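You operate a simulated robot arm through the tools that you are given. There is no shell and no other tool.

You run a simulated two-armed robot. Do the job below in one go: nothing can be reset, and whatever is moved stays where it is left.

Task
Pick up the black stopper with one hand, pass it to the other hand and put it on the top of the blue bench.

It is judged by the outcome, as a careful person would: the job done as asked, and still so three seconds after it is handed in. It fails if anything else is knocked over, pushed out of place, dropped, spilled or broken. Lids that push on must go on centred and level and be pressed home; caps that screw on are set level and turned clockwise until they are tight.

Robot
Two 6-joint arms with two-finger parallel grippers on one trunk, on a base that drives. Base frame: it is fixed to the floor where the robot stands at the start and does not move with it; the origin is under the middle of the robot, x ahead of it, y to its left, z up; the surface under the hand at the start is at about z = 0.88. Readings come in m, rad, newtons and seconds.
The left shoulder is at the start at [0.28, 0.185, 1.08], the right one opposite. With the tool pointing down near the work surface each hand reaches from about 0.56 to 0.94 m from the robot's upright axis, wherever it stands, measured 20 degrees to its own side. Places, roughly: top of the blue bench [-1.8, 4.3, 0.9]. Payload 1.57 kg a hand.
The TCP of each hand is the grasp point between the finger pads, 0.03 m short of the fingertips. In the tool frame z runs along the fingers and y along their closing line. The gripper opens to 0.08 m. The fingers are 0.017 m wide and 0.012 m thick; the gripper's body (0.04 by 0.082 m) begins 0.08 m behind the TCP.
Orientation is that of the tool frame in the base frame, as a unit quaternion [x, y, z, w]. With the fingers straight down and closing along the base's y, the tool's x points along the base's -x, its y along +y and its z along -z.

Tools
- The arms move only by the tool step_arm. It takes "left_steps", "right_steps" or both (then of equal length, played together; a hand with none holds still); each is a list of rows, each a list of 7 numbers: the turn, a rotation vector about the tool's x, y, z in rad, then the shift along the tool's x, y, z in m, then the gripper command, from -1 (shut) to 1 (fully open), values between in proportion. In form: [[wx, wy, wz, tx, ty, tz, hand], ...]. A call has 1 to 20 rows; each row is the pose to reach, as a shift and turn from the pose commanded when the call began, along the tool's axes at that moment. A row lasts 0.2 s, in which the tool goes at most 0.05 m and 0.15 rad; a call with a longer step from one row to the next is refused whole, and so is a gripper value outside its range. Where a pose cannot be reached the arm comes as near as it can. A force on the tool above 40 N (or 10 N above the force at the start of the call, whichever is more), or a blocked arm, ends the call early, and 0.2 s more pass. Each finger travels about 0.153 m/s and halts on what it meets, pressing with about 29 N; the grip force reading is that of the motor and also rises with nothing between the fingers. The clock runs only during rows and for 0.2 s after the last one: add rows that repeat a pose to give the fingers time. The reply holds the time, the measured pose of the TCP, the force on the tool along the base axes, the opening and the grip force, in the units named above and with some noise, with the torque about the TCP (base axes, N m) and any sound that the robot's microphone picked up.
- Cameras (640 x 400 px; columns grow to the right, rows downward): "scene" is now at [0.2482, 0.0054, 1.5394]; the picture's right is [0.07, -1.00, 0.00], its down [-0.57, -0.04, -0.82] and it looks along [0.82, 0.06, -0.57] (base axes); focal length 274 px, centre (320, 200). "left" rides on the left gripper at [0.072, 0.007, -0.122] in its tool frame; the picture's right is [-0.09, 1.00, 0.00], its down [-0.84, -0.08, -0.54] and it looks along [-0.54, -0.05, 0.84] (tool axes); focal length 238 px, centre (320, 200). "right" rides on the right gripper at [0.072, -0.007, -0.122] in its tool frame; the picture's right is [0.09, 1.00, 0.00], its down [-0.84, 0.08, -0.54] and it looks along [-0.54, 0.05, 0.84] (tool axes); focal length 238 px, centre (320, 200). There is no depth. A picture from a camera that has moved, and an enlarged one, comes with that camera's place and axes in the base frame and with its lens.
- grab_frame(camera): a new picture of that camera. It takes no simulated time.
- move_column(by): slides the trunk up (or, below 0, down) by that many m; the arms and the scene camera ride with it, the base frame stays. It gives what a move gives, with no picture.
- base_move(legs): drives the robot by 1 to 6 legs, each [ahead, turn to the left] in m and rad, along the robot's own axes; the way and the turn of a leg run together, so that a leg with both is an arc; at most 1.5 m and 3.142 rad a leg. The arms and the cameras ride along, it lands a little off, and it stops where it bumps. It gives what a move gives.
- turn_head(pan, tilt): turns the head with the scene camera to pan (to the left, within 1.501 rad either way) and tilt (down, from -0.506 to 1.204), counted from straight ahead of the robot. It gives what a move gives.
- enlarge(camera, box): a new picture of the part [left, top, right, bottom] of that camera's present view, enlarged. It takes no simulated time.
- hand_in(): hands the job in; it is judged then, once.

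Places have to be worked out from the pictures, the camera data and where the tool is seen. Open the grippers and draw the arms clear of the work before you hand the job in, unless the task says otherwise.

The tools are called after "Emit:" as a command line: name --argument value ..., lists and objects as JSON in quotes. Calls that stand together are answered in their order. step_arm: Moves the arms, as the interface text tells. Its arguments: {"type":"object","properties":{"left_steps":{"type":"array","items":{"type":"array","items":{"type":"number"}}},"right_steps":{"type":"array","items":{"type":"array","items":{"type":"number"}}}},"required":[]} The other tools are called the same way: move_column (by) slides the trunk up or down; base_move (legs) drives the base; turn_head (pan, tilt) turns the head that bears the scene camera; grab_frame (camera) takes a picture; enlarge (camera, box) takes an enlarged picture of a part of a camera's view; hand_in () hands the job in.

At the start:

```text
time: 0.0
left_tool_pos: [0.5407, 0.2789, 1.2182]
left_tcp_rot: [0.0, 1.0, 0.0, -0.001]
left_ft_force: [0.5, 0.6, -0.2]
left_ft_torque: [0.02, 0.0, 0.02]
left_opening: 0.0799
left_grasp_force: 0.1
right_tool_pos: [0.5785, -0.1911, 1.1783]
right_tcp_rot: [-0.001, 1.0, 0.0, 0.0]
right_ft_force: [0.4, -0.7, -0.1]
right_ft_torque: [0.02, 0.03, -0.01]
right_opening: 0.0801
right_grasp_force: 0.0
trunk travel left (down, up): [-0.775, 0.215]
robot x, y, heading: [0.0011, -0.001, -0.003]
head pan, tilt: [0.075, 0.604]
```

scene: 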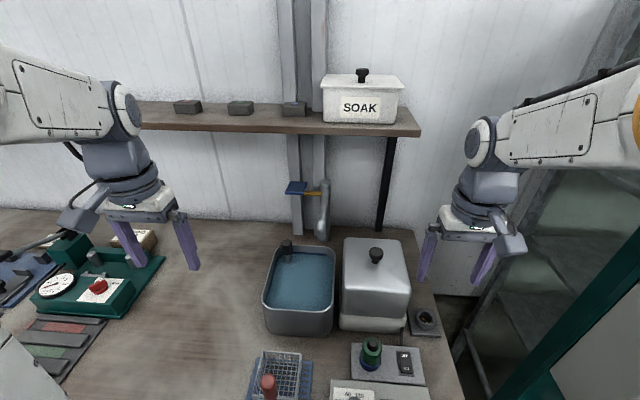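
right: 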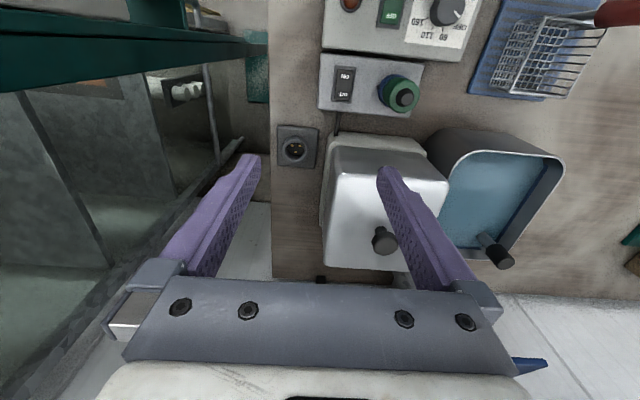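
left: 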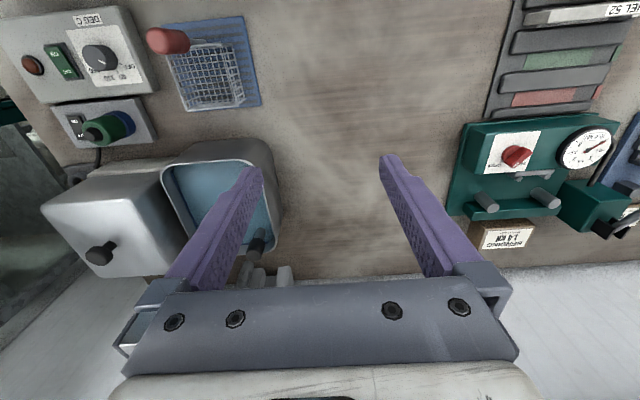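

The pictures show a workbench with a water basin, a steel box with a knob, and devices, but I don't see an obvious black stopper yet. I'll enlarge parts of the scene to look for it.

Emit:
enlarge --camera "scene" --box '[220, 220, 460, 400]'

Emit:
enlarge --camera "scene" --box '[0, 200, 220, 400]'

Emit:
enlarge --camera "scene" --box '[140, 60, 440, 240]'

```text
2.22 times, centred on (340, 310) of scene
camera zoom: at [0.2482, 0.0054, 1.5394], right [0.07, -1.0, 0.0], down [-0.57, -0.04, -0.82], along [0.82, 0.06, -0.57], focal length 609 px, centre (276, -44)
```

zoom: 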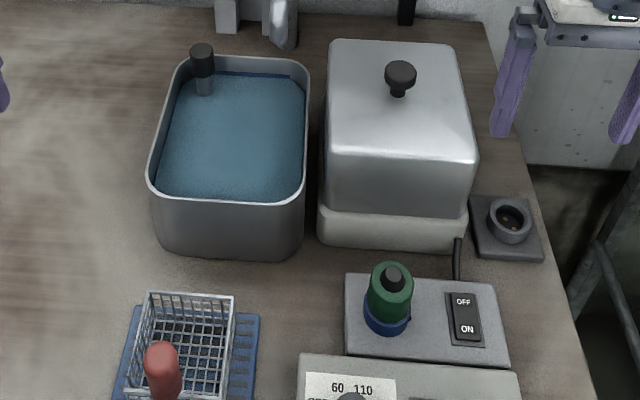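

```text
2.00 times, centred on (110, 300) of scene
camera zoom: at [0.2482, 0.0054, 1.5394], right [0.07, -1.0, 0.0], down [-0.57, -0.04, -0.82], along [0.82, 0.06, -0.57], focal length 548 px, centre (740, 0)
```

zoom: 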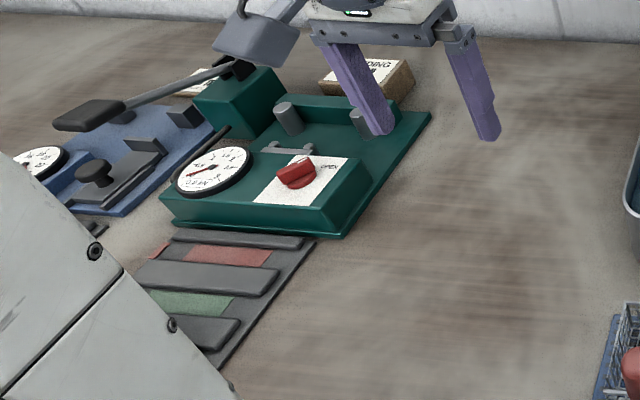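

```text
2.13 times, centred on (290, 150) of scene
camera zoom: at [0.2482, 0.0054, 1.5394], right [0.07, -1.0, 0.0], down [-0.57, -0.04, -0.82], along [0.82, 0.06, -0.57], focal length 585 px, centre (384, 307)
```

zoom: 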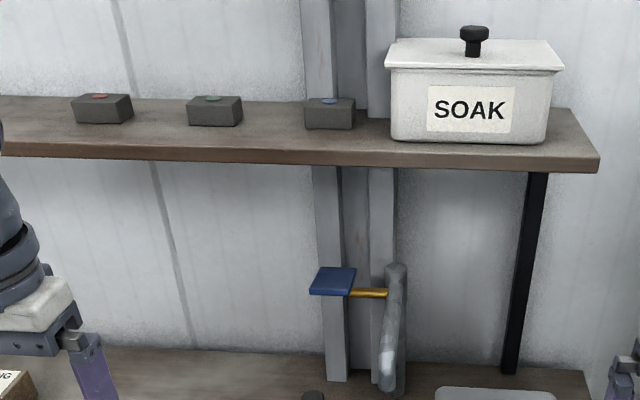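

The black object in the basin's far-left corner (a dark cylinder on a grey stem) is one candidate. I'll look around the rest of the room before judging.

Emit:
turn_head --pan 1.0 --tilt 0.5

Emit:
grab_frame --camera "scene"

Emit:
turn_head --pan 1.5 --tilt 0.2

Emit:
grab_frame --camera "scene"

Emit:
turn_head --pan -0.9 --tilt 0.6

Emit:
grab_frame --camera "scene"

Emit:
turn_head --pan 0.0 --tilt 1.1

Emit:
grab_frame --camera "scene"

```text
time: 1.2
left_tool_pos: [0.5414, 0.28, 1.2181]
left_tcp_rot: [0.0, 1.0, 0.001, 0.0]
left_ft_force: [0.1, 0.6, -0.7]
left_ft_torque: [-0.04, -0.02, -0.01]
left_opening: 0.0799
left_grasp_force: 0.1
right_tool_pos: [0.5783, -0.1898, 1.1794]
right_tcp_rot: [0.0, 1.0, 0.0, 0.0]
right_ft_force: [0.3, 0.9, 1.1]
right_ft_torque: [0.0, 0.01, -0.03]
right_opening: 0.0801
right_grasp_force: 0.0
trunk travel left (down, up): [-0.775, 0.215]
robot x, y, heading: [-0.002, -0.0013, 0.005]
head pan, tilt: [1.0, 0.499]
```

```text
taken
camera scene: at [0.2094, 0.0753, 1.5488], right [0.84, -0.54, 0.0], down [-0.26, -0.4, -0.88], along [0.47, 0.74, -0.48], focal length 274 px, centre (320, 200)
```

scene: 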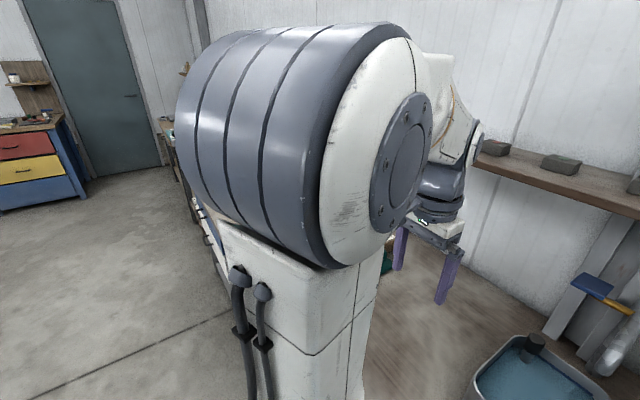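

```text
time: 2.1
left_tool_pos: [0.5406, 0.2814, 1.2174]
left_tcp_rot: [0.001, 1.0, 0.001, -0.001]
left_ft_force: [-1.1, 0.1, -0.4]
left_ft_torque: [0.0, 0.04, 0.01]
left_opening: 0.0798
left_grasp_force: 0.1
right_tool_pos: [0.5781, -0.1899, 1.1777]
right_tcp_rot: [0.001, 1.0, 0.0, 0.0]
right_ft_force: [-1.0, 0.2, -0.6]
right_ft_torque: [0.0, -0.02, -0.02]
right_opening: 0.0796
right_grasp_force: 0.0
trunk travel left (down, up): [-0.775, 0.215]
robot x, y, heading: [0.0011, 0.0003, 0.0]
head pan, tilt: [1.499, 0.201]
```

```text
taken
camera scene: at [0.1669, 0.0917, 1.5765], right [1.0, -0.07, 0.0], down [-0.01, -0.2, -0.98], along [0.07, 0.98, -0.2], focal length 274 px, centre (320, 200)
```

scene: 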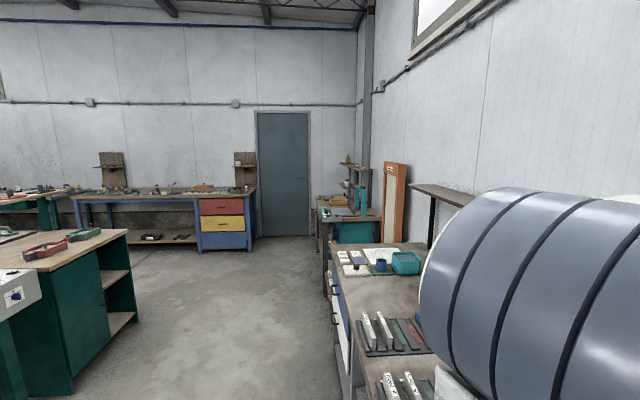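

```text
time: 4.3
left_tool_pos: [0.5419, 0.28, 1.2162]
left_tcp_rot: [0.0, 1.0, 0.0, -0.001]
left_ft_force: [-0.1, -0.3, -1.1]
left_ft_torque: [0.03, -0.01, -0.02]
left_opening: 0.08
left_grasp_force: 0.1
right_tool_pos: [0.5785, -0.1914, 1.1793]
right_tcp_rot: [0.0, 1.0, -0.001, 0.0]
right_ft_force: [0.5, -0.7, 0.0]
right_ft_torque: [0.01, -0.02, 0.04]
right_opening: 0.0799
right_grasp_force: 0.0
trunk travel left (down, up): [-0.775, 0.215]
robot x, y, heading: [0.002, 0.0042, 0.0]
head pan, tilt: [-0.901, 0.6]
```

```text
taken
camera scene: at [0.2151, -0.0704, 1.5398], right [-0.78, -0.62, 0.0], down [-0.35, 0.44, -0.83], along [0.51, -0.65, -0.56], focal length 274 px, centre (320, 200)
```

scene: 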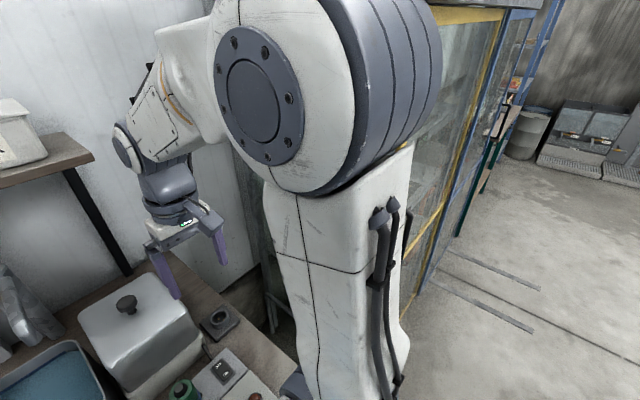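

```text
time: 5.5
left_tool_pos: [0.5418, 0.2799, 1.2178]
left_tcp_rot: [0.0, 1.0, 0.001, -0.001]
left_ft_force: [0.1, 0.7, -0.7]
left_ft_torque: [-0.02, 0.01, 0.0]
left_opening: 0.08
left_grasp_force: 0.1
right_tool_pos: [0.5786, -0.191, 1.1787]
right_tcp_rot: [0.0, 1.0, 0.0, -0.001]
right_ft_force: [-0.9, 0.2, -0.3]
right_ft_torque: [-0.01, -0.02, 0.05]
right_opening: 0.0802
right_grasp_force: 0.0
trunk travel left (down, up): [-0.775, 0.215]
robot x, y, heading: [0.0004, 0.0004, -0.001]
head pan, tilt: [0.0, 1.1]
```

```text
taken
camera scene: at [0.2234, -0.0012, 1.5012], right [0.0, -1.0, 0.0], down [-0.89, 0.0, -0.45], along [0.45, 0.0, -0.89], focal length 274 px, centre (320, 200)
```

scene: 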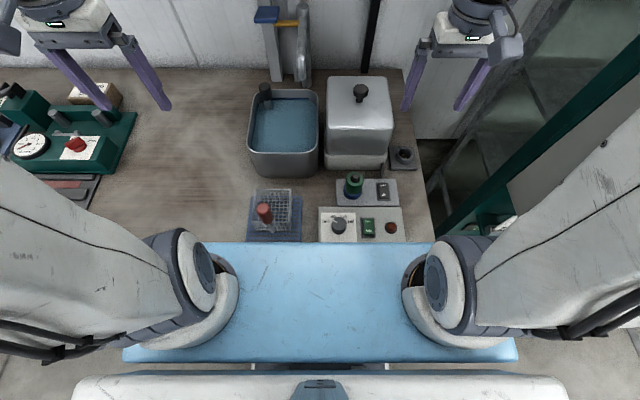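

The blue bench is the blue-framed one near the far wall with the coloured drawers. I'll zoom in on the black item in the basin from this view and from the left hand.

Emit:
enlarge --camera "scene" --box '[240, 60, 330, 180]'

Emit:
enlarge --camera "left" --box '[140, 130, 300, 300]'

Emit:
enlarge --camera "right" --box '[260, 40, 440, 260]'

Emit:
enlarge --camera "right" --box '[420, 120, 580, 300]'

Emit:
enlarge --camera "scene" --box '[320, 130, 440, 250]'

```text
3.33 times, centred on (285, 120) of scene
camera zoom: at [0.2234, -0.0012, 1.5012], right [0.0, -1.0, 0.0], down [-0.89, 0.0, -0.45], along [0.45, 0.0, -0.89], focal length 914 px, centre (437, 467)
```

zoom: 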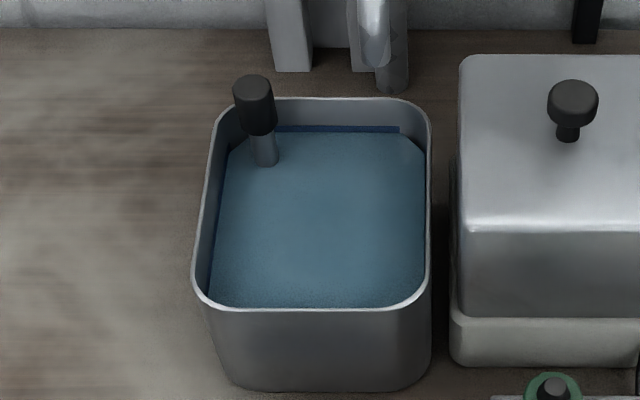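

```text
2.35 times, centred on (220, 215) of left
camera zoom: at [0.4689, 0.2868, 1.3397], right [0.09, 1.0, 0.0], down [0.84, -0.08, 0.54], along [0.54, -0.05, -0.84], focal length 561 px, centre (555, 165)
```

zoom: 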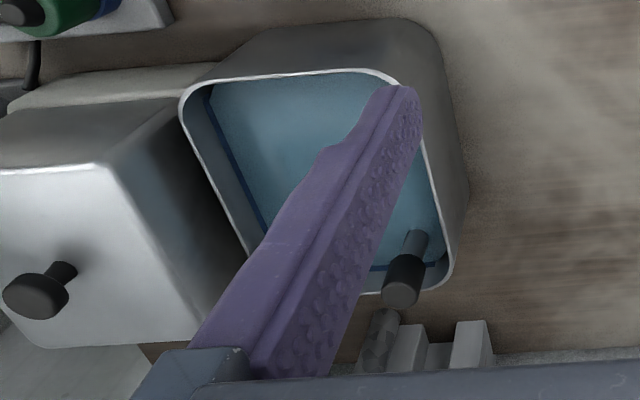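

```text
1.82 times, centred on (350, 150) of right
camera zoom: at [0.5065, -0.1983, 1.3011], right [-0.09, 1.0, 0.0], down [0.84, 0.08, 0.54], along [0.54, 0.05, -0.84], focal length 433 px, centre (266, 291)
```

zoom: 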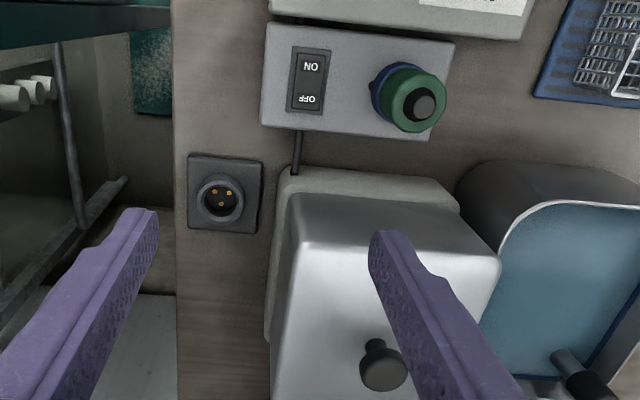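

```text
2.22 times, centred on (500, 210) of right
camera zoom: at [0.5065, -0.1983, 1.3011], right [-0.09, 1.0, 0.0], down [0.84, 0.08, 0.54], along [0.54, 0.05, -0.84], focal length 530 px, centre (-80, 178)
```

zoom: 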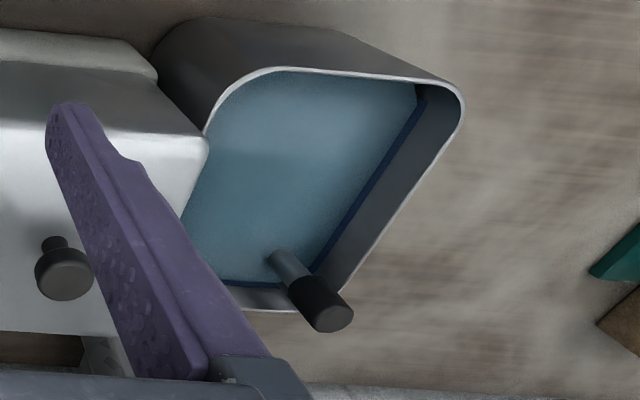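

```text
3.33 times, centred on (380, 190) of scene
camera zoom: at [0.2234, -0.0012, 1.5012], right [0.0, -1.0, 0.0], down [-0.89, 0.0, -0.45], along [0.45, 0.0, -0.89], focal length 914 px, centre (120, 233)
```

zoom: 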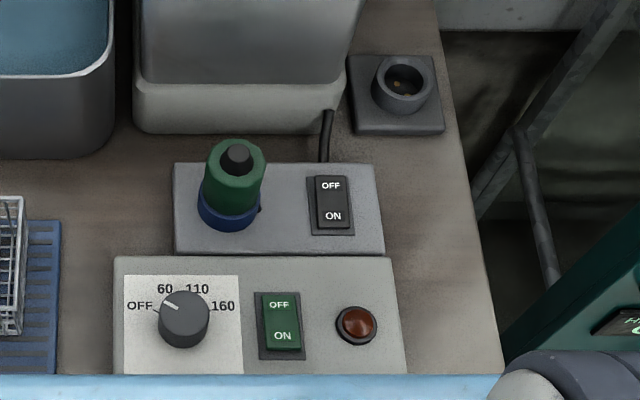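

The only stopper-like items here so far are the black-headed grey rod in the basin and the two black knobs (a lid and a switch unit). I'll zoom in on the left side of the table before deciding.

Emit:
enlarge --camera "left" --box '[430, 0, 640, 270]'

Emit:
enlarge --camera "left" --box '[0, 0, 270, 170]'

Emit:
turn_head --pan 1.5 --tilt 0.35

Emit:
enlarge --camera "scene" --box '[300, 100, 440, 400]'

Emit:
enlarge --camera "scene" --box '[0, 120, 270, 320]'

```text
1.48 times, centred on (535, 135) of left
camera zoom: at [0.4689, 0.2868, 1.3397], right [0.09, 1.0, 0.0], down [0.84, -0.08, 0.54], along [0.54, -0.05, -0.84], focal length 353 px, centre (2, 296)
```

zoom: 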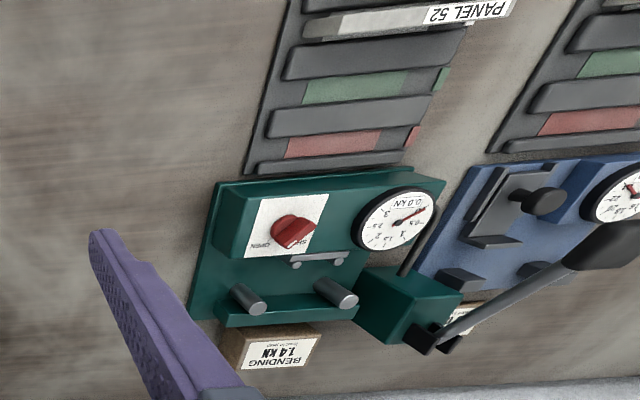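

```text
2.35 times, centred on (135, 85) of left
camera zoom: at [0.4689, 0.2868, 1.3397], right [0.09, 1.0, 0.0], down [0.84, -0.08, 0.54], along [0.54, -0.05, -0.84], focal length 561 px, centre (755, 471)
```

zoom: 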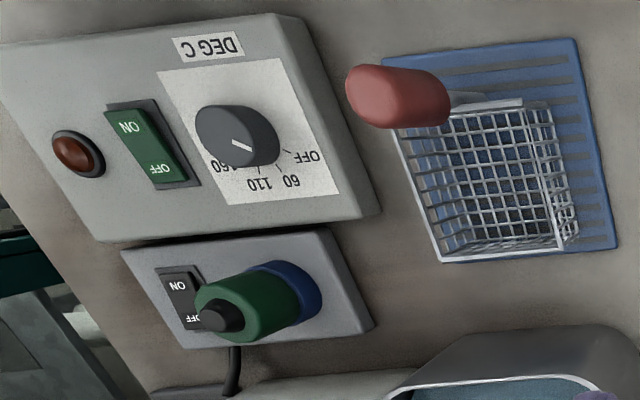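

```text
time: 7.2
left_tool_pos: [0.5417, 0.2803, 1.2177]
left_tcp_rot: [0.0, 1.0, 0.001, -0.001]
left_ft_force: [-0.2, -0.1, 0.0]
left_ft_torque: [-0.01, -0.03, 0.0]
left_opening: 0.08
left_grasp_force: 0.1
right_tool_pos: [0.5777, -0.1915, 1.1796]
right_tcp_rot: [-0.001, 1.0, 0.0, 0.0]
right_ft_force: [-0.8, 0.5, 0.6]
right_ft_torque: [-0.01, 0.0, 0.01]
right_opening: 0.0799
right_grasp_force: 0.1
trunk travel left (down, up): [-0.775, 0.215]
robot x, y, heading: [-0.0016, 0.0028, 0.001]
head pan, tilt: [1.499, 0.351]
```

```text
1.33 times, centred on (370, 250) of scene
camera zoom: at [0.1669, 0.0917, 1.5625], right [1.0, -0.07, 0.0], down [-0.02, -0.34, -0.94], along [0.07, 0.94, -0.34], focal length 366 px, centre (253, 133)
```

zoom: 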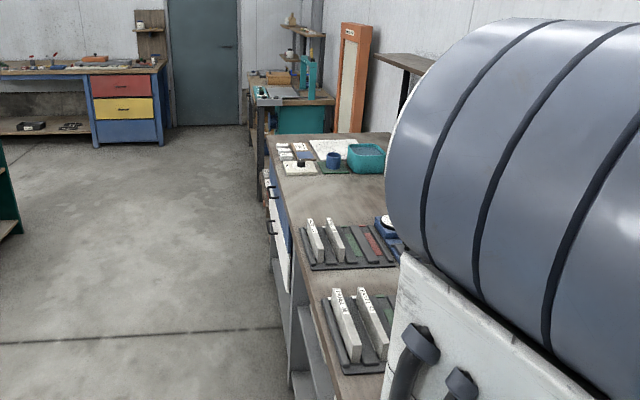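

```text
2.00 times, centred on (135, 220) of scene
camera zoom: at [0.1669, 0.0917, 1.5625], right [1.0, -0.07, 0.0], down [-0.02, -0.34, -0.94], along [0.07, 0.94, -0.34], focal length 548 px, centre (690, 160)
```

zoom: 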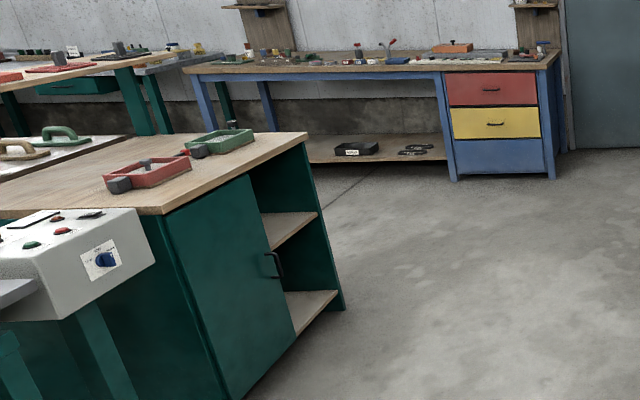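

Further along this workbench, on a white card near the teal box, there is a small black object. I'll zoom in on it and the rest of that area.

Emit:
enlarge --camera "scene" --box '[325, 195, 425, 240]'

Emit:
enlarge --camera "scene" --box '[60, 130, 270, 180]'

Emit:
enlarge --camera "scene" --box '[300, 110, 400, 175]'

Emit:
enlarge --camera "scene" --box '[0, 130, 160, 230]'

```text
6.40 times, centred on (375, 218) of scene
camera zoom: at [0.1669, 0.0917, 1.5625], right [1.0, -0.07, 0.0], down [-0.02, -0.34, -0.94], along [0.07, 0.94, -0.34], focal length 1754 px, centre (-32, 88)
```

zoom: 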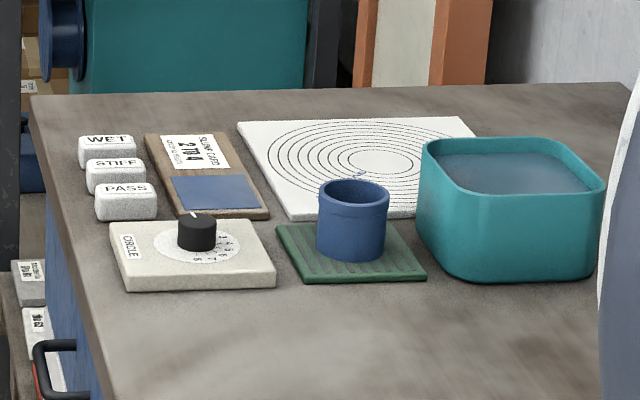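

```text
3.05 times, centred on (165, 155) of scene
camera zoom: at [0.1669, 0.0917, 1.5625], right [1.0, -0.07, 0.0], down [-0.02, -0.34, -0.94], along [0.07, 0.94, -0.34], focal length 835 px, centre (792, 337)
```

zoom: 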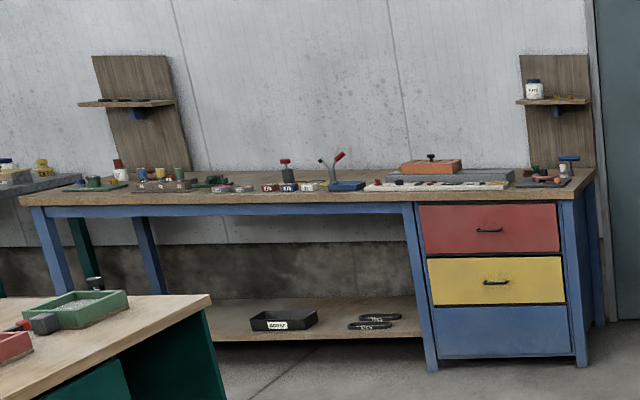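

```text
6.15 times, centred on (350, 142) of scene
camera zoom: at [0.1669, 0.0917, 1.5625], right [1.0, -0.07, 0.0], down [-0.02, -0.34, -0.94], along [0.07, 0.94, -0.34], focal length 1687 px, centre (135, 554)
```

zoom: 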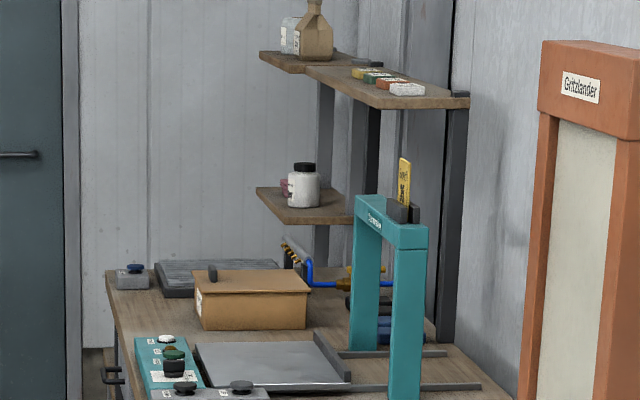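

```text
4.00 times, centred on (80, 180) of scene
camera zoom: at [0.1669, 0.0917, 1.5625], right [1.0, -0.07, 0.0], down [-0.02, -0.34, -0.94], along [0.07, 0.94, -0.34], focal length 1096 px, centre (1280, 280)
```

zoom: 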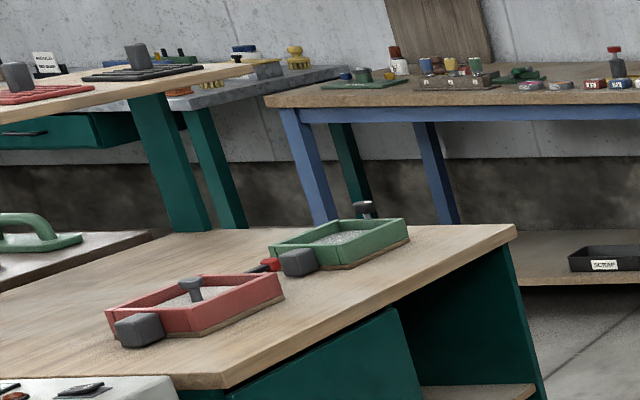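

The basin item's black head works out at about (0.786, 0.134, 1.02) from three views. I'll shift the left hand toward y≈0.13 to get a closer look with its camera.

Emit:
step_arm --left_steps '[[0, 0, 0, 0, -0.04, 0, 1], [0, 0, 0, 0, -0.08, 0, 1], [0, 0, 0, 0, -0.12, 0, 1], [0, 0, 0, 0, -0.146, 0, 1]]'

Emit:
enlarge --camera "left" --box '[220, 100, 420, 300]'

Emit:
grab_frame --camera "left"

Emit:
turn_head --pan 0.2 --tilt 0.7

Emit:
enlarge --camera "scene" --box '[260, 150, 460, 350]'

```text
time: 8.2
left_tool_pos: [0.5421, 0.133, 1.2203]
left_tcp_rot: [-0.001, 1.0, 0.002, -0.001]
left_ft_force: [-0.2, -0.7, -0.1]
left_ft_torque: [0.0, 0.0, 0.0]
left_opening: 0.0798
left_grasp_force: 0.0
right_tool_pos: [0.5782, -0.1904, 1.1792]
right_tcp_rot: [0.0, 1.0, 0.0, 0.0]
right_ft_force: [0.4, -0.8, 0.2]
right_ft_torque: [-0.03, -0.01, 0.01]
right_opening: 0.08
right_grasp_force: 0.0
trunk travel left (down, up): [-0.775, 0.215]
robot x, y, heading: [-0.0006, -0.0008, -0.003]
head pan, tilt: [1.499, 0.351]
```

```text
2.00 times, centred on (320, 200) of left
camera zoom: at [0.469, 0.1403, 1.3407], right [0.09, 1.0, 0.0], down [0.84, -0.08, 0.54], along [0.54, -0.05, -0.84], focal length 477 px, centre (320, 200)
```

zoom: 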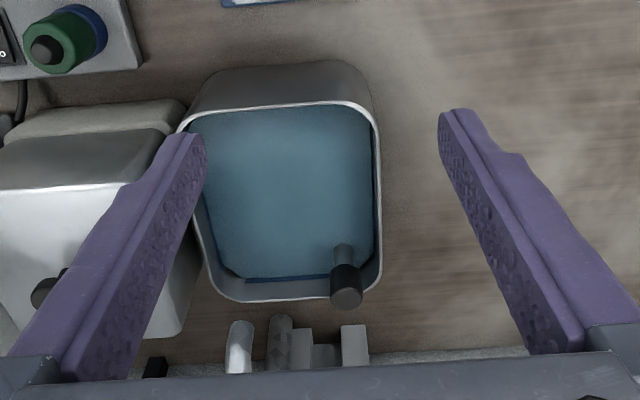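

```text
taken
camera left: at [0.469, 0.1403, 1.3407], right [0.09, 1.0, 0.0], down [0.84, -0.08, 0.54], along [0.54, -0.05, -0.84], focal length 238 px, centre (320, 200)
```

left: 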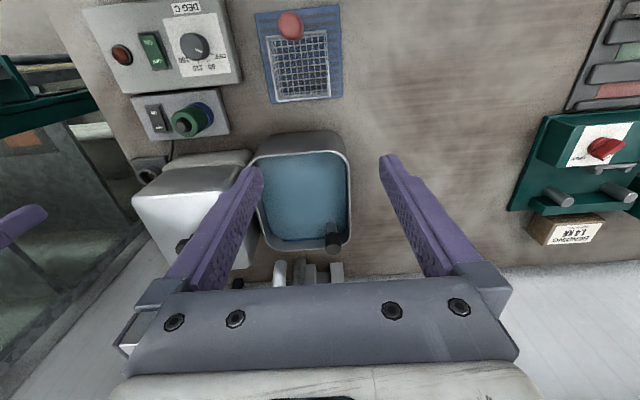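

```text
time: 9.6
left_tool_pos: [0.5408, 0.1342, 1.2184]
left_tcp_rot: [0.0, 1.0, 0.001, -0.001]
left_ft_force: [0.1, 0.5, 0.5]
left_ft_torque: [0.0, 0.0, -0.01]
left_opening: 0.0801
left_grasp_force: 0.0
right_tool_pos: [0.578, -0.1915, 1.1795]
right_tcp_rot: [0.0, 1.0, 0.0, 0.0]
right_ft_force: [0.3, -0.5, 0.3]
right_ft_torque: [0.0, 0.0, -0.02]
right_opening: 0.08
right_grasp_force: 0.0
trunk travel left (down, up): [-0.775, 0.215]
robot x, y, heading: [-0.0016, -0.0, -0.003]
head pan, tilt: [0.201, 0.7]
```

```text
2.00 times, centred on (360, 250) of scene
camera zoom: at [0.2434, 0.0158, 1.5312], right [0.2, -0.98, 0.0], down [-0.63, -0.13, -0.77], along [0.75, 0.15, -0.64], focal length 548 px, centre (240, 100)
```

zoom: 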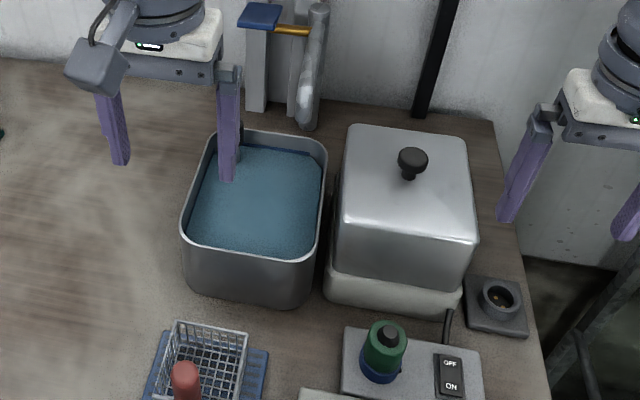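

The basin stopper is clear in this view, but a drain plug in a full basin is a questionable pick, so I want to rule out other black stoppers. I'll back off from the bench a little to survey the rest of the room.

Emit:
turn_head --pan -1.5 --tilt 0.3

Emit:
grab_frame --camera "scene"

Emit:
base_move --legs '[[-0.3, 0]]'

Emit:
grab_frame --camera "scene"

```text
time: 11.3
left_tool_pos: [0.541, 0.1351, 1.219]
left_tcp_rot: [-0.001, 1.0, 0.001, -0.001]
left_ft_force: [-0.1, -0.5, 0.1]
left_ft_torque: [0.0, 0.01, -0.04]
left_opening: 0.0799
left_grasp_force: 0.1
right_tool_pos: [0.5791, -0.1906, 1.1793]
right_tcp_rot: [0.001, 1.0, 0.001, 0.0]
right_ft_force: [-0.1, -0.5, 0.1]
right_ft_torque: [-0.01, 0.01, 0.01]
right_opening: 0.0798
right_grasp_force: 0.0
trunk travel left (down, up): [-0.775, 0.215]
robot x, y, heading: [0.0007, -0.002, -0.002]
head pan, tilt: [-1.499, 0.3]
```

```text
taken
camera scene: at [0.1669, -0.0943, 1.5672], right [-1.0, -0.07, 0.0], down [-0.02, 0.3, -0.96], along [0.07, -0.95, -0.3], focal length 274 px, centre (320, 200)
```

scene: 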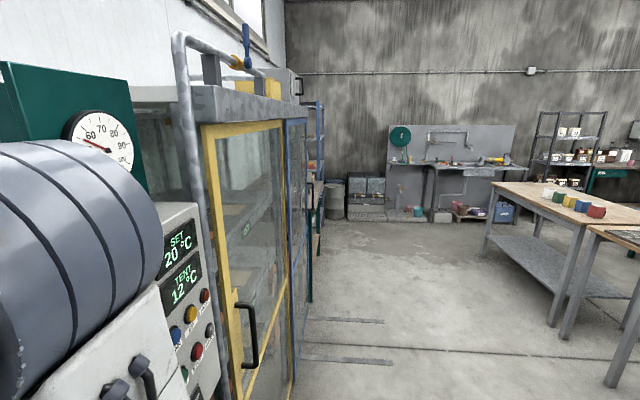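

```text
time: 13.4
left_tool_pos: [0.2363, 0.1335, 1.2186]
left_tcp_rot: [0.001, 1.0, 0.001, -0.001]
left_ft_force: [-0.6, -0.6, 0.0]
left_ft_torque: [0.0, 0.0, 0.03]
left_opening: 0.0797
left_grasp_force: 0.0
right_tool_pos: [0.2718, -0.1925, 1.1798]
right_tcp_rot: [0.002, 1.0, 0.0, 0.0]
right_ft_force: [0.2, -0.4, -0.1]
right_ft_torque: [0.02, 0.02, 0.03]
right_opening: 0.0798
right_grasp_force: 0.1
trunk travel left (down, up): [-0.775, 0.215]
robot x, y, heading: [-0.3019, -0.0006, -0.002]
head pan, tilt: [-1.499, 0.3]
```

```text
taken
camera scene: at [-0.1383, -0.0944, 1.5672], right [-1.0, -0.07, 0.0], down [-0.02, 0.29, -0.96], along [0.07, -0.95, -0.3], focal length 274 px, centre (320, 200)
```

scene: 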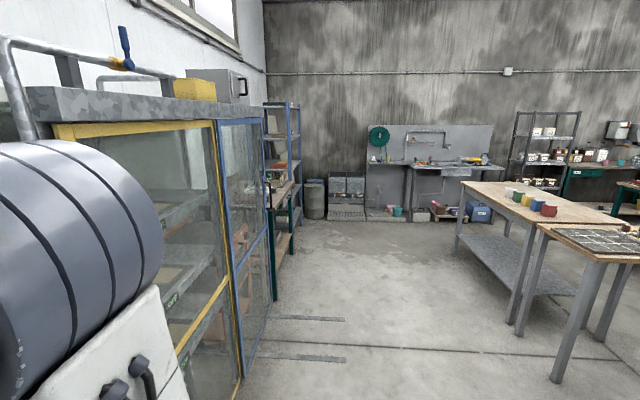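

I've seen enough: the only stopper near the robot is the black-headed one in the basin (rim z≈0.967, head from about z 0.985 to 1.012). I'll drive back and check the clearance around the tap lever behind it.

Emit:
base_move --legs '[[0.3, 0]]'

Emit:
turn_head --pan 0.15 --tilt 0.6

Emit:
enlarge --camera "scene" --box '[230, 150, 390, 310]'

```text
time: 15.4
left_tool_pos: [0.5272, 0.1339, 1.2203]
left_tcp_rot: [0.001, 1.0, 0.001, -0.001]
left_ft_force: [0.1, -0.5, 0.7]
left_ft_torque: [0.01, -0.03, 0.0]
left_opening: 0.0801
left_grasp_force: 0.1
right_tool_pos: [0.5642, -0.1918, 1.1797]
right_tcp_rot: [0.001, 1.0, 0.0, 0.0]
right_ft_force: [0.1, 0.1, 0.1]
right_ft_torque: [-0.03, -0.05, 0.0]
right_opening: 0.0802
right_grasp_force: 0.2
trunk travel left (down, up): [-0.775, 0.215]
robot x, y, heading: [-0.0106, 0.0037, -0.0]
head pan, tilt: [-1.499, 0.3]
```

```text
time: 17.1
left_tool_pos: [0.5276, 0.1329, 1.2196]
left_tcp_rot: [0.001, 1.0, 0.001, -0.001]
left_ft_force: [1.0, 0.3, -0.4]
left_ft_torque: [0.02, -0.02, 0.0]
left_opening: 0.0799
left_grasp_force: 0.1
right_tool_pos: [0.5646, -0.1902, 1.1789]
right_tcp_rot: [0.0, 1.0, 0.0, 0.0]
right_ft_force: [0.3, 0.1, 0.0]
right_ft_torque: [0.04, 0.04, 0.01]
right_opening: 0.0804
right_grasp_force: 0.1
trunk travel left (down, up): [-0.775, 0.215]
robot x, y, heading: [-0.0133, -0.0028, -0.004]
head pan, tilt: [0.15, 0.6]
```

```text
2.50 times, centred on (310, 230) of scene
camera zoom: at [0.2344, 0.0118, 1.5398], right [0.15, -0.99, 0.0], down [-0.56, -0.08, -0.83], along [0.82, 0.12, -0.56], focal length 685 px, centre (345, 125)
```

zoom: 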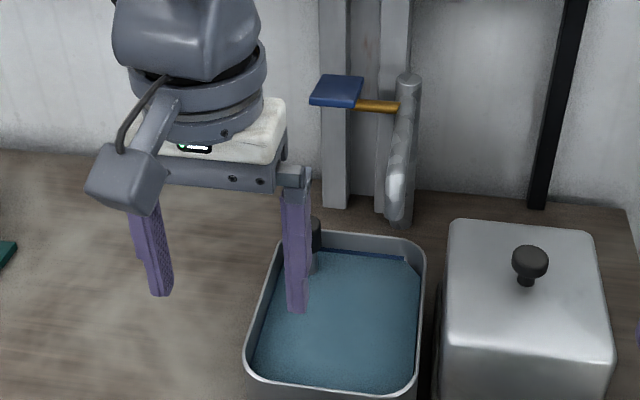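

The tap lever sits at about x≈0.95, z≈1.1, which leaves roughly 9 cm to the wrist over the stopper. I'll move the left hand to hover above the stopper at z≈1.10.

Emit:
step_arm --left_steps '[[0, 0, 0, -0.04, 0, 0, 1], [0, 0, 0, -0.08, 0, 0, 1], [0, 0, 0, -0.12, 0, 0, 1], [0, 0, 0, -0.16, 0, 0, 1], [0, 0, 0, -0.2, 0, 0.0, 1], [0, 0, 0, -0.23, 0, 0.03, 1], [0, 0, 0, -0.25, 0, 0.06, 1], [0, 0, 0, -0.258, 0.001, 0.1, 0.5], [0, 0, 0, -0.258, 0.001, 0.115, 0.5]]'

Emit:
grab_frame --camera "left"

Emit:
enlarge --camera "scene" --box '[230, 150, 390, 310]'

```text
time: 19.1
left_tool_pos: [0.786, 0.1347, 1.1023]
left_tcp_rot: [0.001, 1.0, 0.001, -0.001]
left_ft_force: [0.3, 0.7, -0.1]
left_ft_torque: [-0.01, 0.0, 0.01]
left_opening: 0.06
left_grasp_force: 0.0
right_tool_pos: [0.5636, -0.1909, 1.179]
right_tcp_rot: [0.0, 1.0, 0.0, 0.0]
right_ft_force: [0.2, -0.6, -0.1]
right_ft_torque: [0.01, -0.01, -0.02]
right_opening: 0.0803
right_grasp_force: 0.1
trunk travel left (down, up): [-0.775, 0.215]
robot x, y, heading: [-0.0145, 0.0011, -0.0]
head pan, tilt: [0.15, 0.6]
```

```text
taken
camera left: at [0.7138, 0.142, 1.2231], right [0.09, 1.0, 0.0], down [0.84, -0.08, 0.54], along [0.54, -0.05, -0.84], focal length 238 px, centre (320, 200)
```

left: 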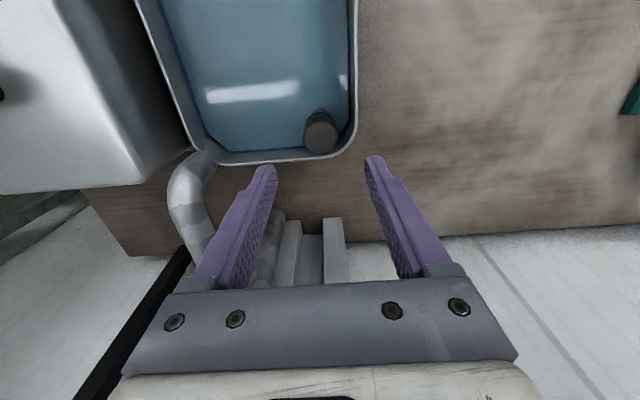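

```text
2.50 times, centred on (310, 230) of scene
camera zoom: at [0.2345, 0.0119, 1.5398], right [0.15, -0.99, 0.0], down [-0.56, -0.08, -0.82], along [0.82, 0.12, -0.57], focal length 685 px, centre (345, 125)
```

zoom: 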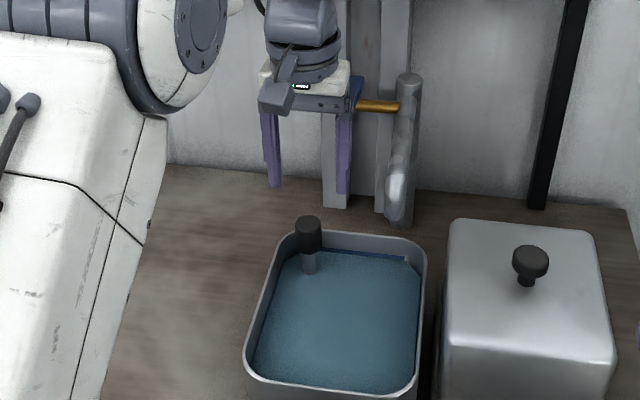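

The head shows up at about (321,133) in the left view, slightly nearer the robot than I estimated. I'll enlarge both views for an accurate fix.

Emit:
enlarge --camera "left" --box '[270, 90, 370, 170]'

Emit:
enlarge --camera "scene" --box '[280, 200, 360, 260]'

Emit:
enlarge --camera "scene" --box '[280, 150, 340, 210]'

Emit:
grab_frame --camera "right"

```text
5.00 times, centred on (320, 130) of left
camera zoom: at [0.7138, 0.142, 1.2231], right [0.09, 1.0, 0.0], down [0.84, -0.08, 0.54], along [0.54, -0.05, -0.84], focal length 1192 px, centre (320, 550)
```

zoom: 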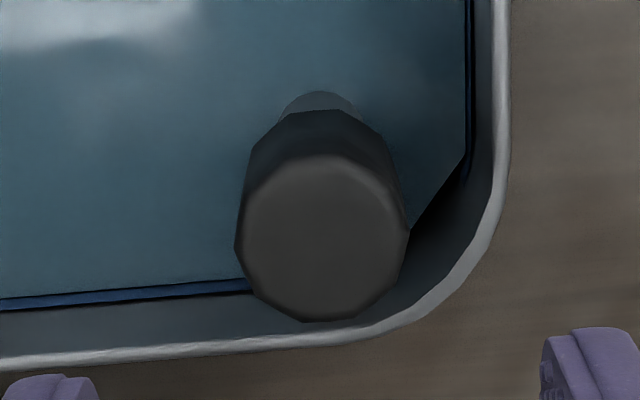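

```text
6.67 times, centred on (320, 230) of scene
camera zoom: at [0.2345, 0.0119, 1.5398], right [0.15, -0.99, 0.0], down [-0.56, -0.08, -0.82], along [0.82, 0.12, -0.57], focal length 1827 px, centre (320, 0)
```

zoom: 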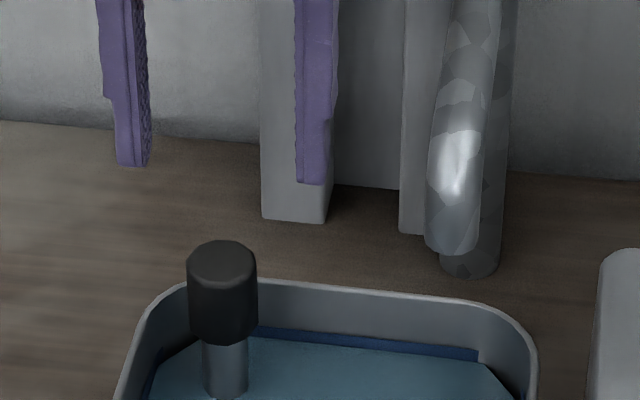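

```text
6.67 times, centred on (310, 180) of scene
camera zoom: at [0.2345, 0.0119, 1.5398], right [0.15, -0.99, 0.0], down [-0.56, -0.08, -0.82], along [0.82, 0.12, -0.57], focal length 1827 px, centre (387, 333)
```

zoom: 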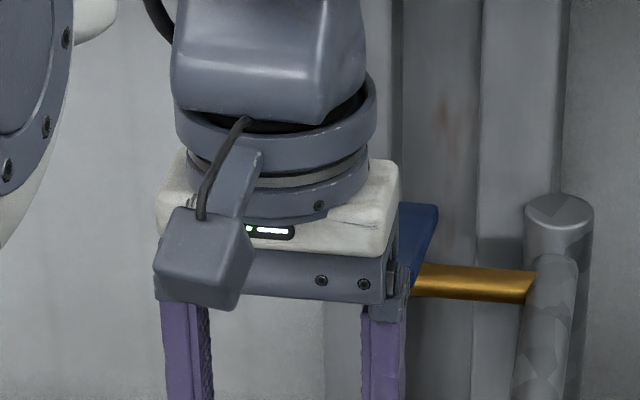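

```text
taken
camera right: at [0.4933, -0.1985, 1.3011], right [-0.09, 1.0, 0.0], down [0.84, 0.08, 0.54], along [0.54, 0.05, -0.84], focal length 238 px, centre (320, 200)
```

right: 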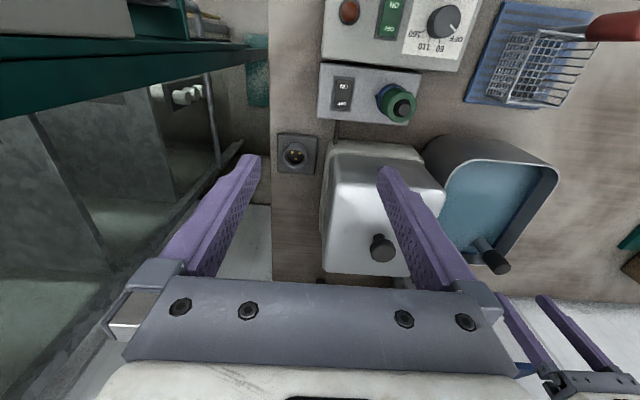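

Triangulating gives the head centre at (0.777, 0.136), with its top near z≈1.02, diameter ≈0.029 and height ≈0.038. I'll descend to TCP z≈1.01 with a narrow opening so the tips stay above the basin rim.

Emit:
step_arm --left_steps '[[0, 0, 0, 0.009, 0.0015, 0.02, 0.2], [0, 0, 0, 0.009, 0.0015, 0.045, 0.2], [0, 0, 0, 0.009, 0.0015, 0.065, 0.2], [0, 0, 0, 0.009, 0.0015, 0.08, 0.2], [0, 0, 0, 0.009, 0.0015, 0.088, 0.2], [0, 0, 0, 0.009, 0.0015, 0.093, 0.2]]'

Emit:
grab_frame --camera "left"

Emit:
enlarge --camera "scene" --box '[270, 150, 370, 260]'

```text
time: 20.5
left_tool_pos: [0.7769, 0.1378, 1.0199]
left_tcp_rot: [0.0, 1.0, 0.0, 0.003]
left_ft_force: [-8.6, -0.4, 15.7]
left_ft_torque: [0.51, 0.37, 0.24]
left_opening: 0.0481
left_grasp_force: 0.1
right_tool_pos: [0.5634, -0.1906, 1.1795]
right_tcp_rot: [0.0, 1.0, -0.001, 0.0]
right_ft_force: [0.1, 0.2, 1.2]
right_ft_torque: [-0.02, -0.03, 0.01]
right_opening: 0.0799
right_grasp_force: 0.1
trunk travel left (down, up): [-0.775, 0.215]
robot x, y, heading: [-0.0138, -0.001, 0.003]
head pan, tilt: [0.15, 0.6]
stopped in row 6 (left hand): the force on the tool passed its limit at 45 N (the readings are from after the stop); the commanded pose is now the measured one
```

```text
taken
camera left: at [0.7042, 0.143, 1.1409], right [0.09, 1.0, 0.0], down [0.83, -0.08, 0.55], along [0.55, -0.05, -0.84], focal length 238 px, centre (320, 200)
```

left: 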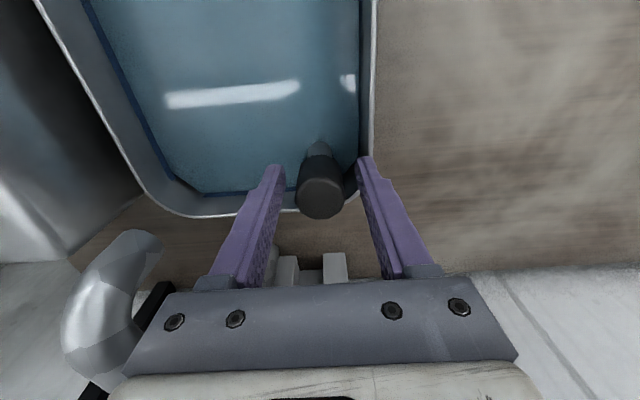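

```text
3.64 times, centred on (320, 205) of scene
camera zoom: at [0.2326, 0.0117, 1.5401], right [0.15, -0.99, 0.0], down [-0.56, -0.08, -0.83], along [0.82, 0.12, -0.56], focal length 997 px, centre (320, 182)
```

zoom: 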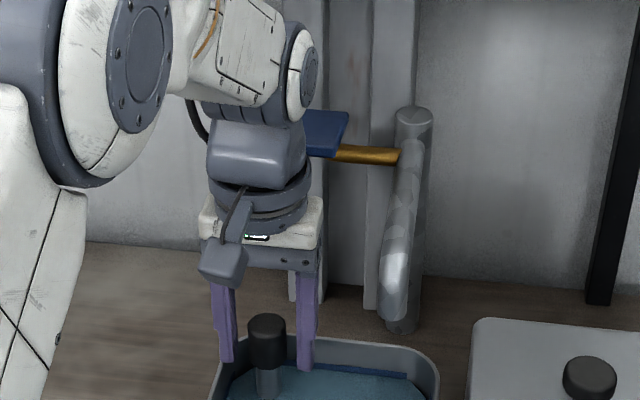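

The left fingertip touched the basin rim, so the rim is at z≈0.99 and the head spans about 0.992–1.03. The head is centred between the fingers, so I'll raise 3 mm and close there.

Emit:
step_arm --left_steps '[[0, 0, 0, 0, 0, -0.003, 0.2], [0, 0, 0, 0, 0, -0.003, -0.3], [0, 0, 0, 0, 0, -0.003, -1], [0, 0, 0, 0, 0, -0.003, -1], [0, 0, 0, 0, 0, -0.003, -1]]'

Emit:
enlarge --camera "scene" --box '[270, 200, 370, 270]'

Emit:
grab_frame --camera "left"

```text
time: 21.7
left_tool_pos: [0.7781, 0.136, 1.0188]
left_tcp_rot: [0.0, 1.0, 0.0, 0.004]
left_ft_force: [-0.6, -1.0, -0.7]
left_ft_torque: [-0.01, -0.01, -0.01]
left_opening: 0.0291
left_grasp_force: 29.1
right_tool_pos: [0.5643, -0.1903, 1.1794]
right_tcp_rot: [0.0, 1.0, 0.0, 0.0]
right_ft_force: [0.4, -0.4, -0.3]
right_ft_torque: [-0.01, -0.05, -0.03]
right_opening: 0.08
right_grasp_force: 0.1
trunk travel left (down, up): [-0.775, 0.215]
robot x, y, heading: [-0.0143, 0.0004, -0.002]
head pan, tilt: [0.15, 0.6]
```

```text
5.71 times, centred on (320, 235) of scene
camera zoom: at [0.2344, 0.0119, 1.5397], right [0.15, -0.99, 0.0], down [-0.56, -0.08, -0.82], along [0.82, 0.12, -0.57], focal length 1566 px, centre (320, 0)
```

zoom: 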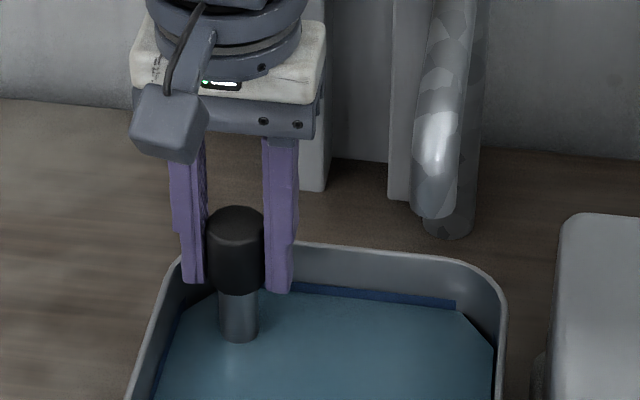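

```text
taken
camera left: at [0.706, 0.1427, 1.141], right [0.09, 1.0, 0.0], down [0.83, -0.08, 0.55], along [0.54, -0.05, -0.84], focal length 238 px, centre (320, 200)
```

left: 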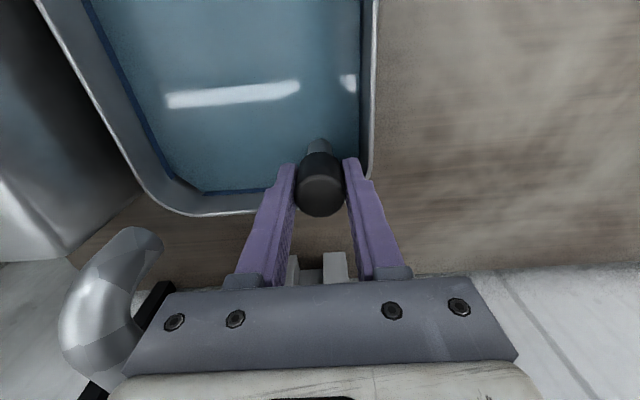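

The head is gripped at 0.029 m with 29 N. I'll lift slowly and watch the force.

Emit:
step_arm --left_steps '[[0, 0, 0, 0, 0, -0.01, -1], [0, 0, 0, 0, 0, -0.02, -1], [0, 0, 0, 0, 0, -0.035, -1], [0, 0, 0, 0, 0, -0.05, -1]]'

Emit:
enlarge --camera "scene" --box '[250, 150, 370, 270]'

Emit:
grab_frame --camera "left"

```text
time: 22.7
left_tool_pos: [0.7771, 0.1368, 1.0701]
left_tcp_rot: [0.0, 1.0, 0.001, 0.002]
left_ft_force: [-0.1, 0.6, -1.1]
left_ft_torque: [0.03, 0.02, 0.0]
left_opening: 0.0288
left_grasp_force: 28.8
right_tool_pos: [0.5649, -0.1916, 1.1794]
right_tcp_rot: [0.0, 1.0, 0.0, 0.0]
right_ft_force: [-0.1, -0.2, 0.0]
right_ft_torque: [0.0, 0.02, -0.01]
right_opening: 0.0801
right_grasp_force: 0.0
trunk travel left (down, up): [-0.775, 0.215]
robot x, y, heading: [-0.0132, 0.0002, -0.003]
head pan, tilt: [0.15, 0.6]
```

```text
3.33 times, centred on (310, 210) of scene
camera zoom: at [0.2344, 0.0119, 1.5397], right [0.15, -0.99, 0.0], down [-0.56, -0.08, -0.82], along [0.82, 0.12, -0.57], focal length 914 px, centre (353, 167)
```

zoom: 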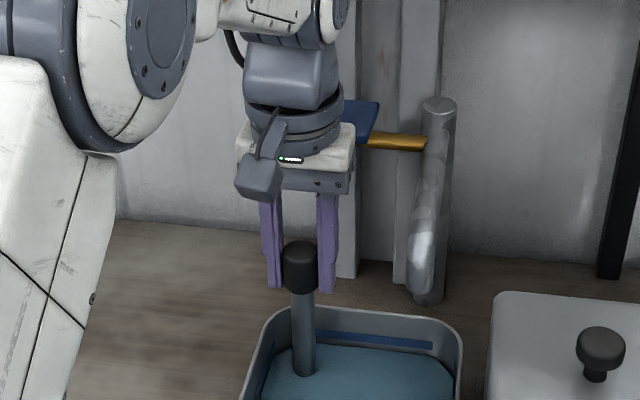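

```text
taken
camera left: at [0.7046, 0.1438, 1.1917], right [0.09, 1.0, 0.0], down [0.83, -0.08, 0.55], along [0.54, -0.05, -0.84], focal length 238 px, centre (320, 200)
```

left: 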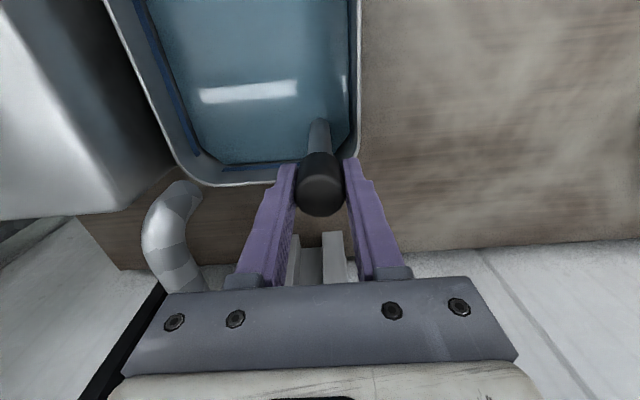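

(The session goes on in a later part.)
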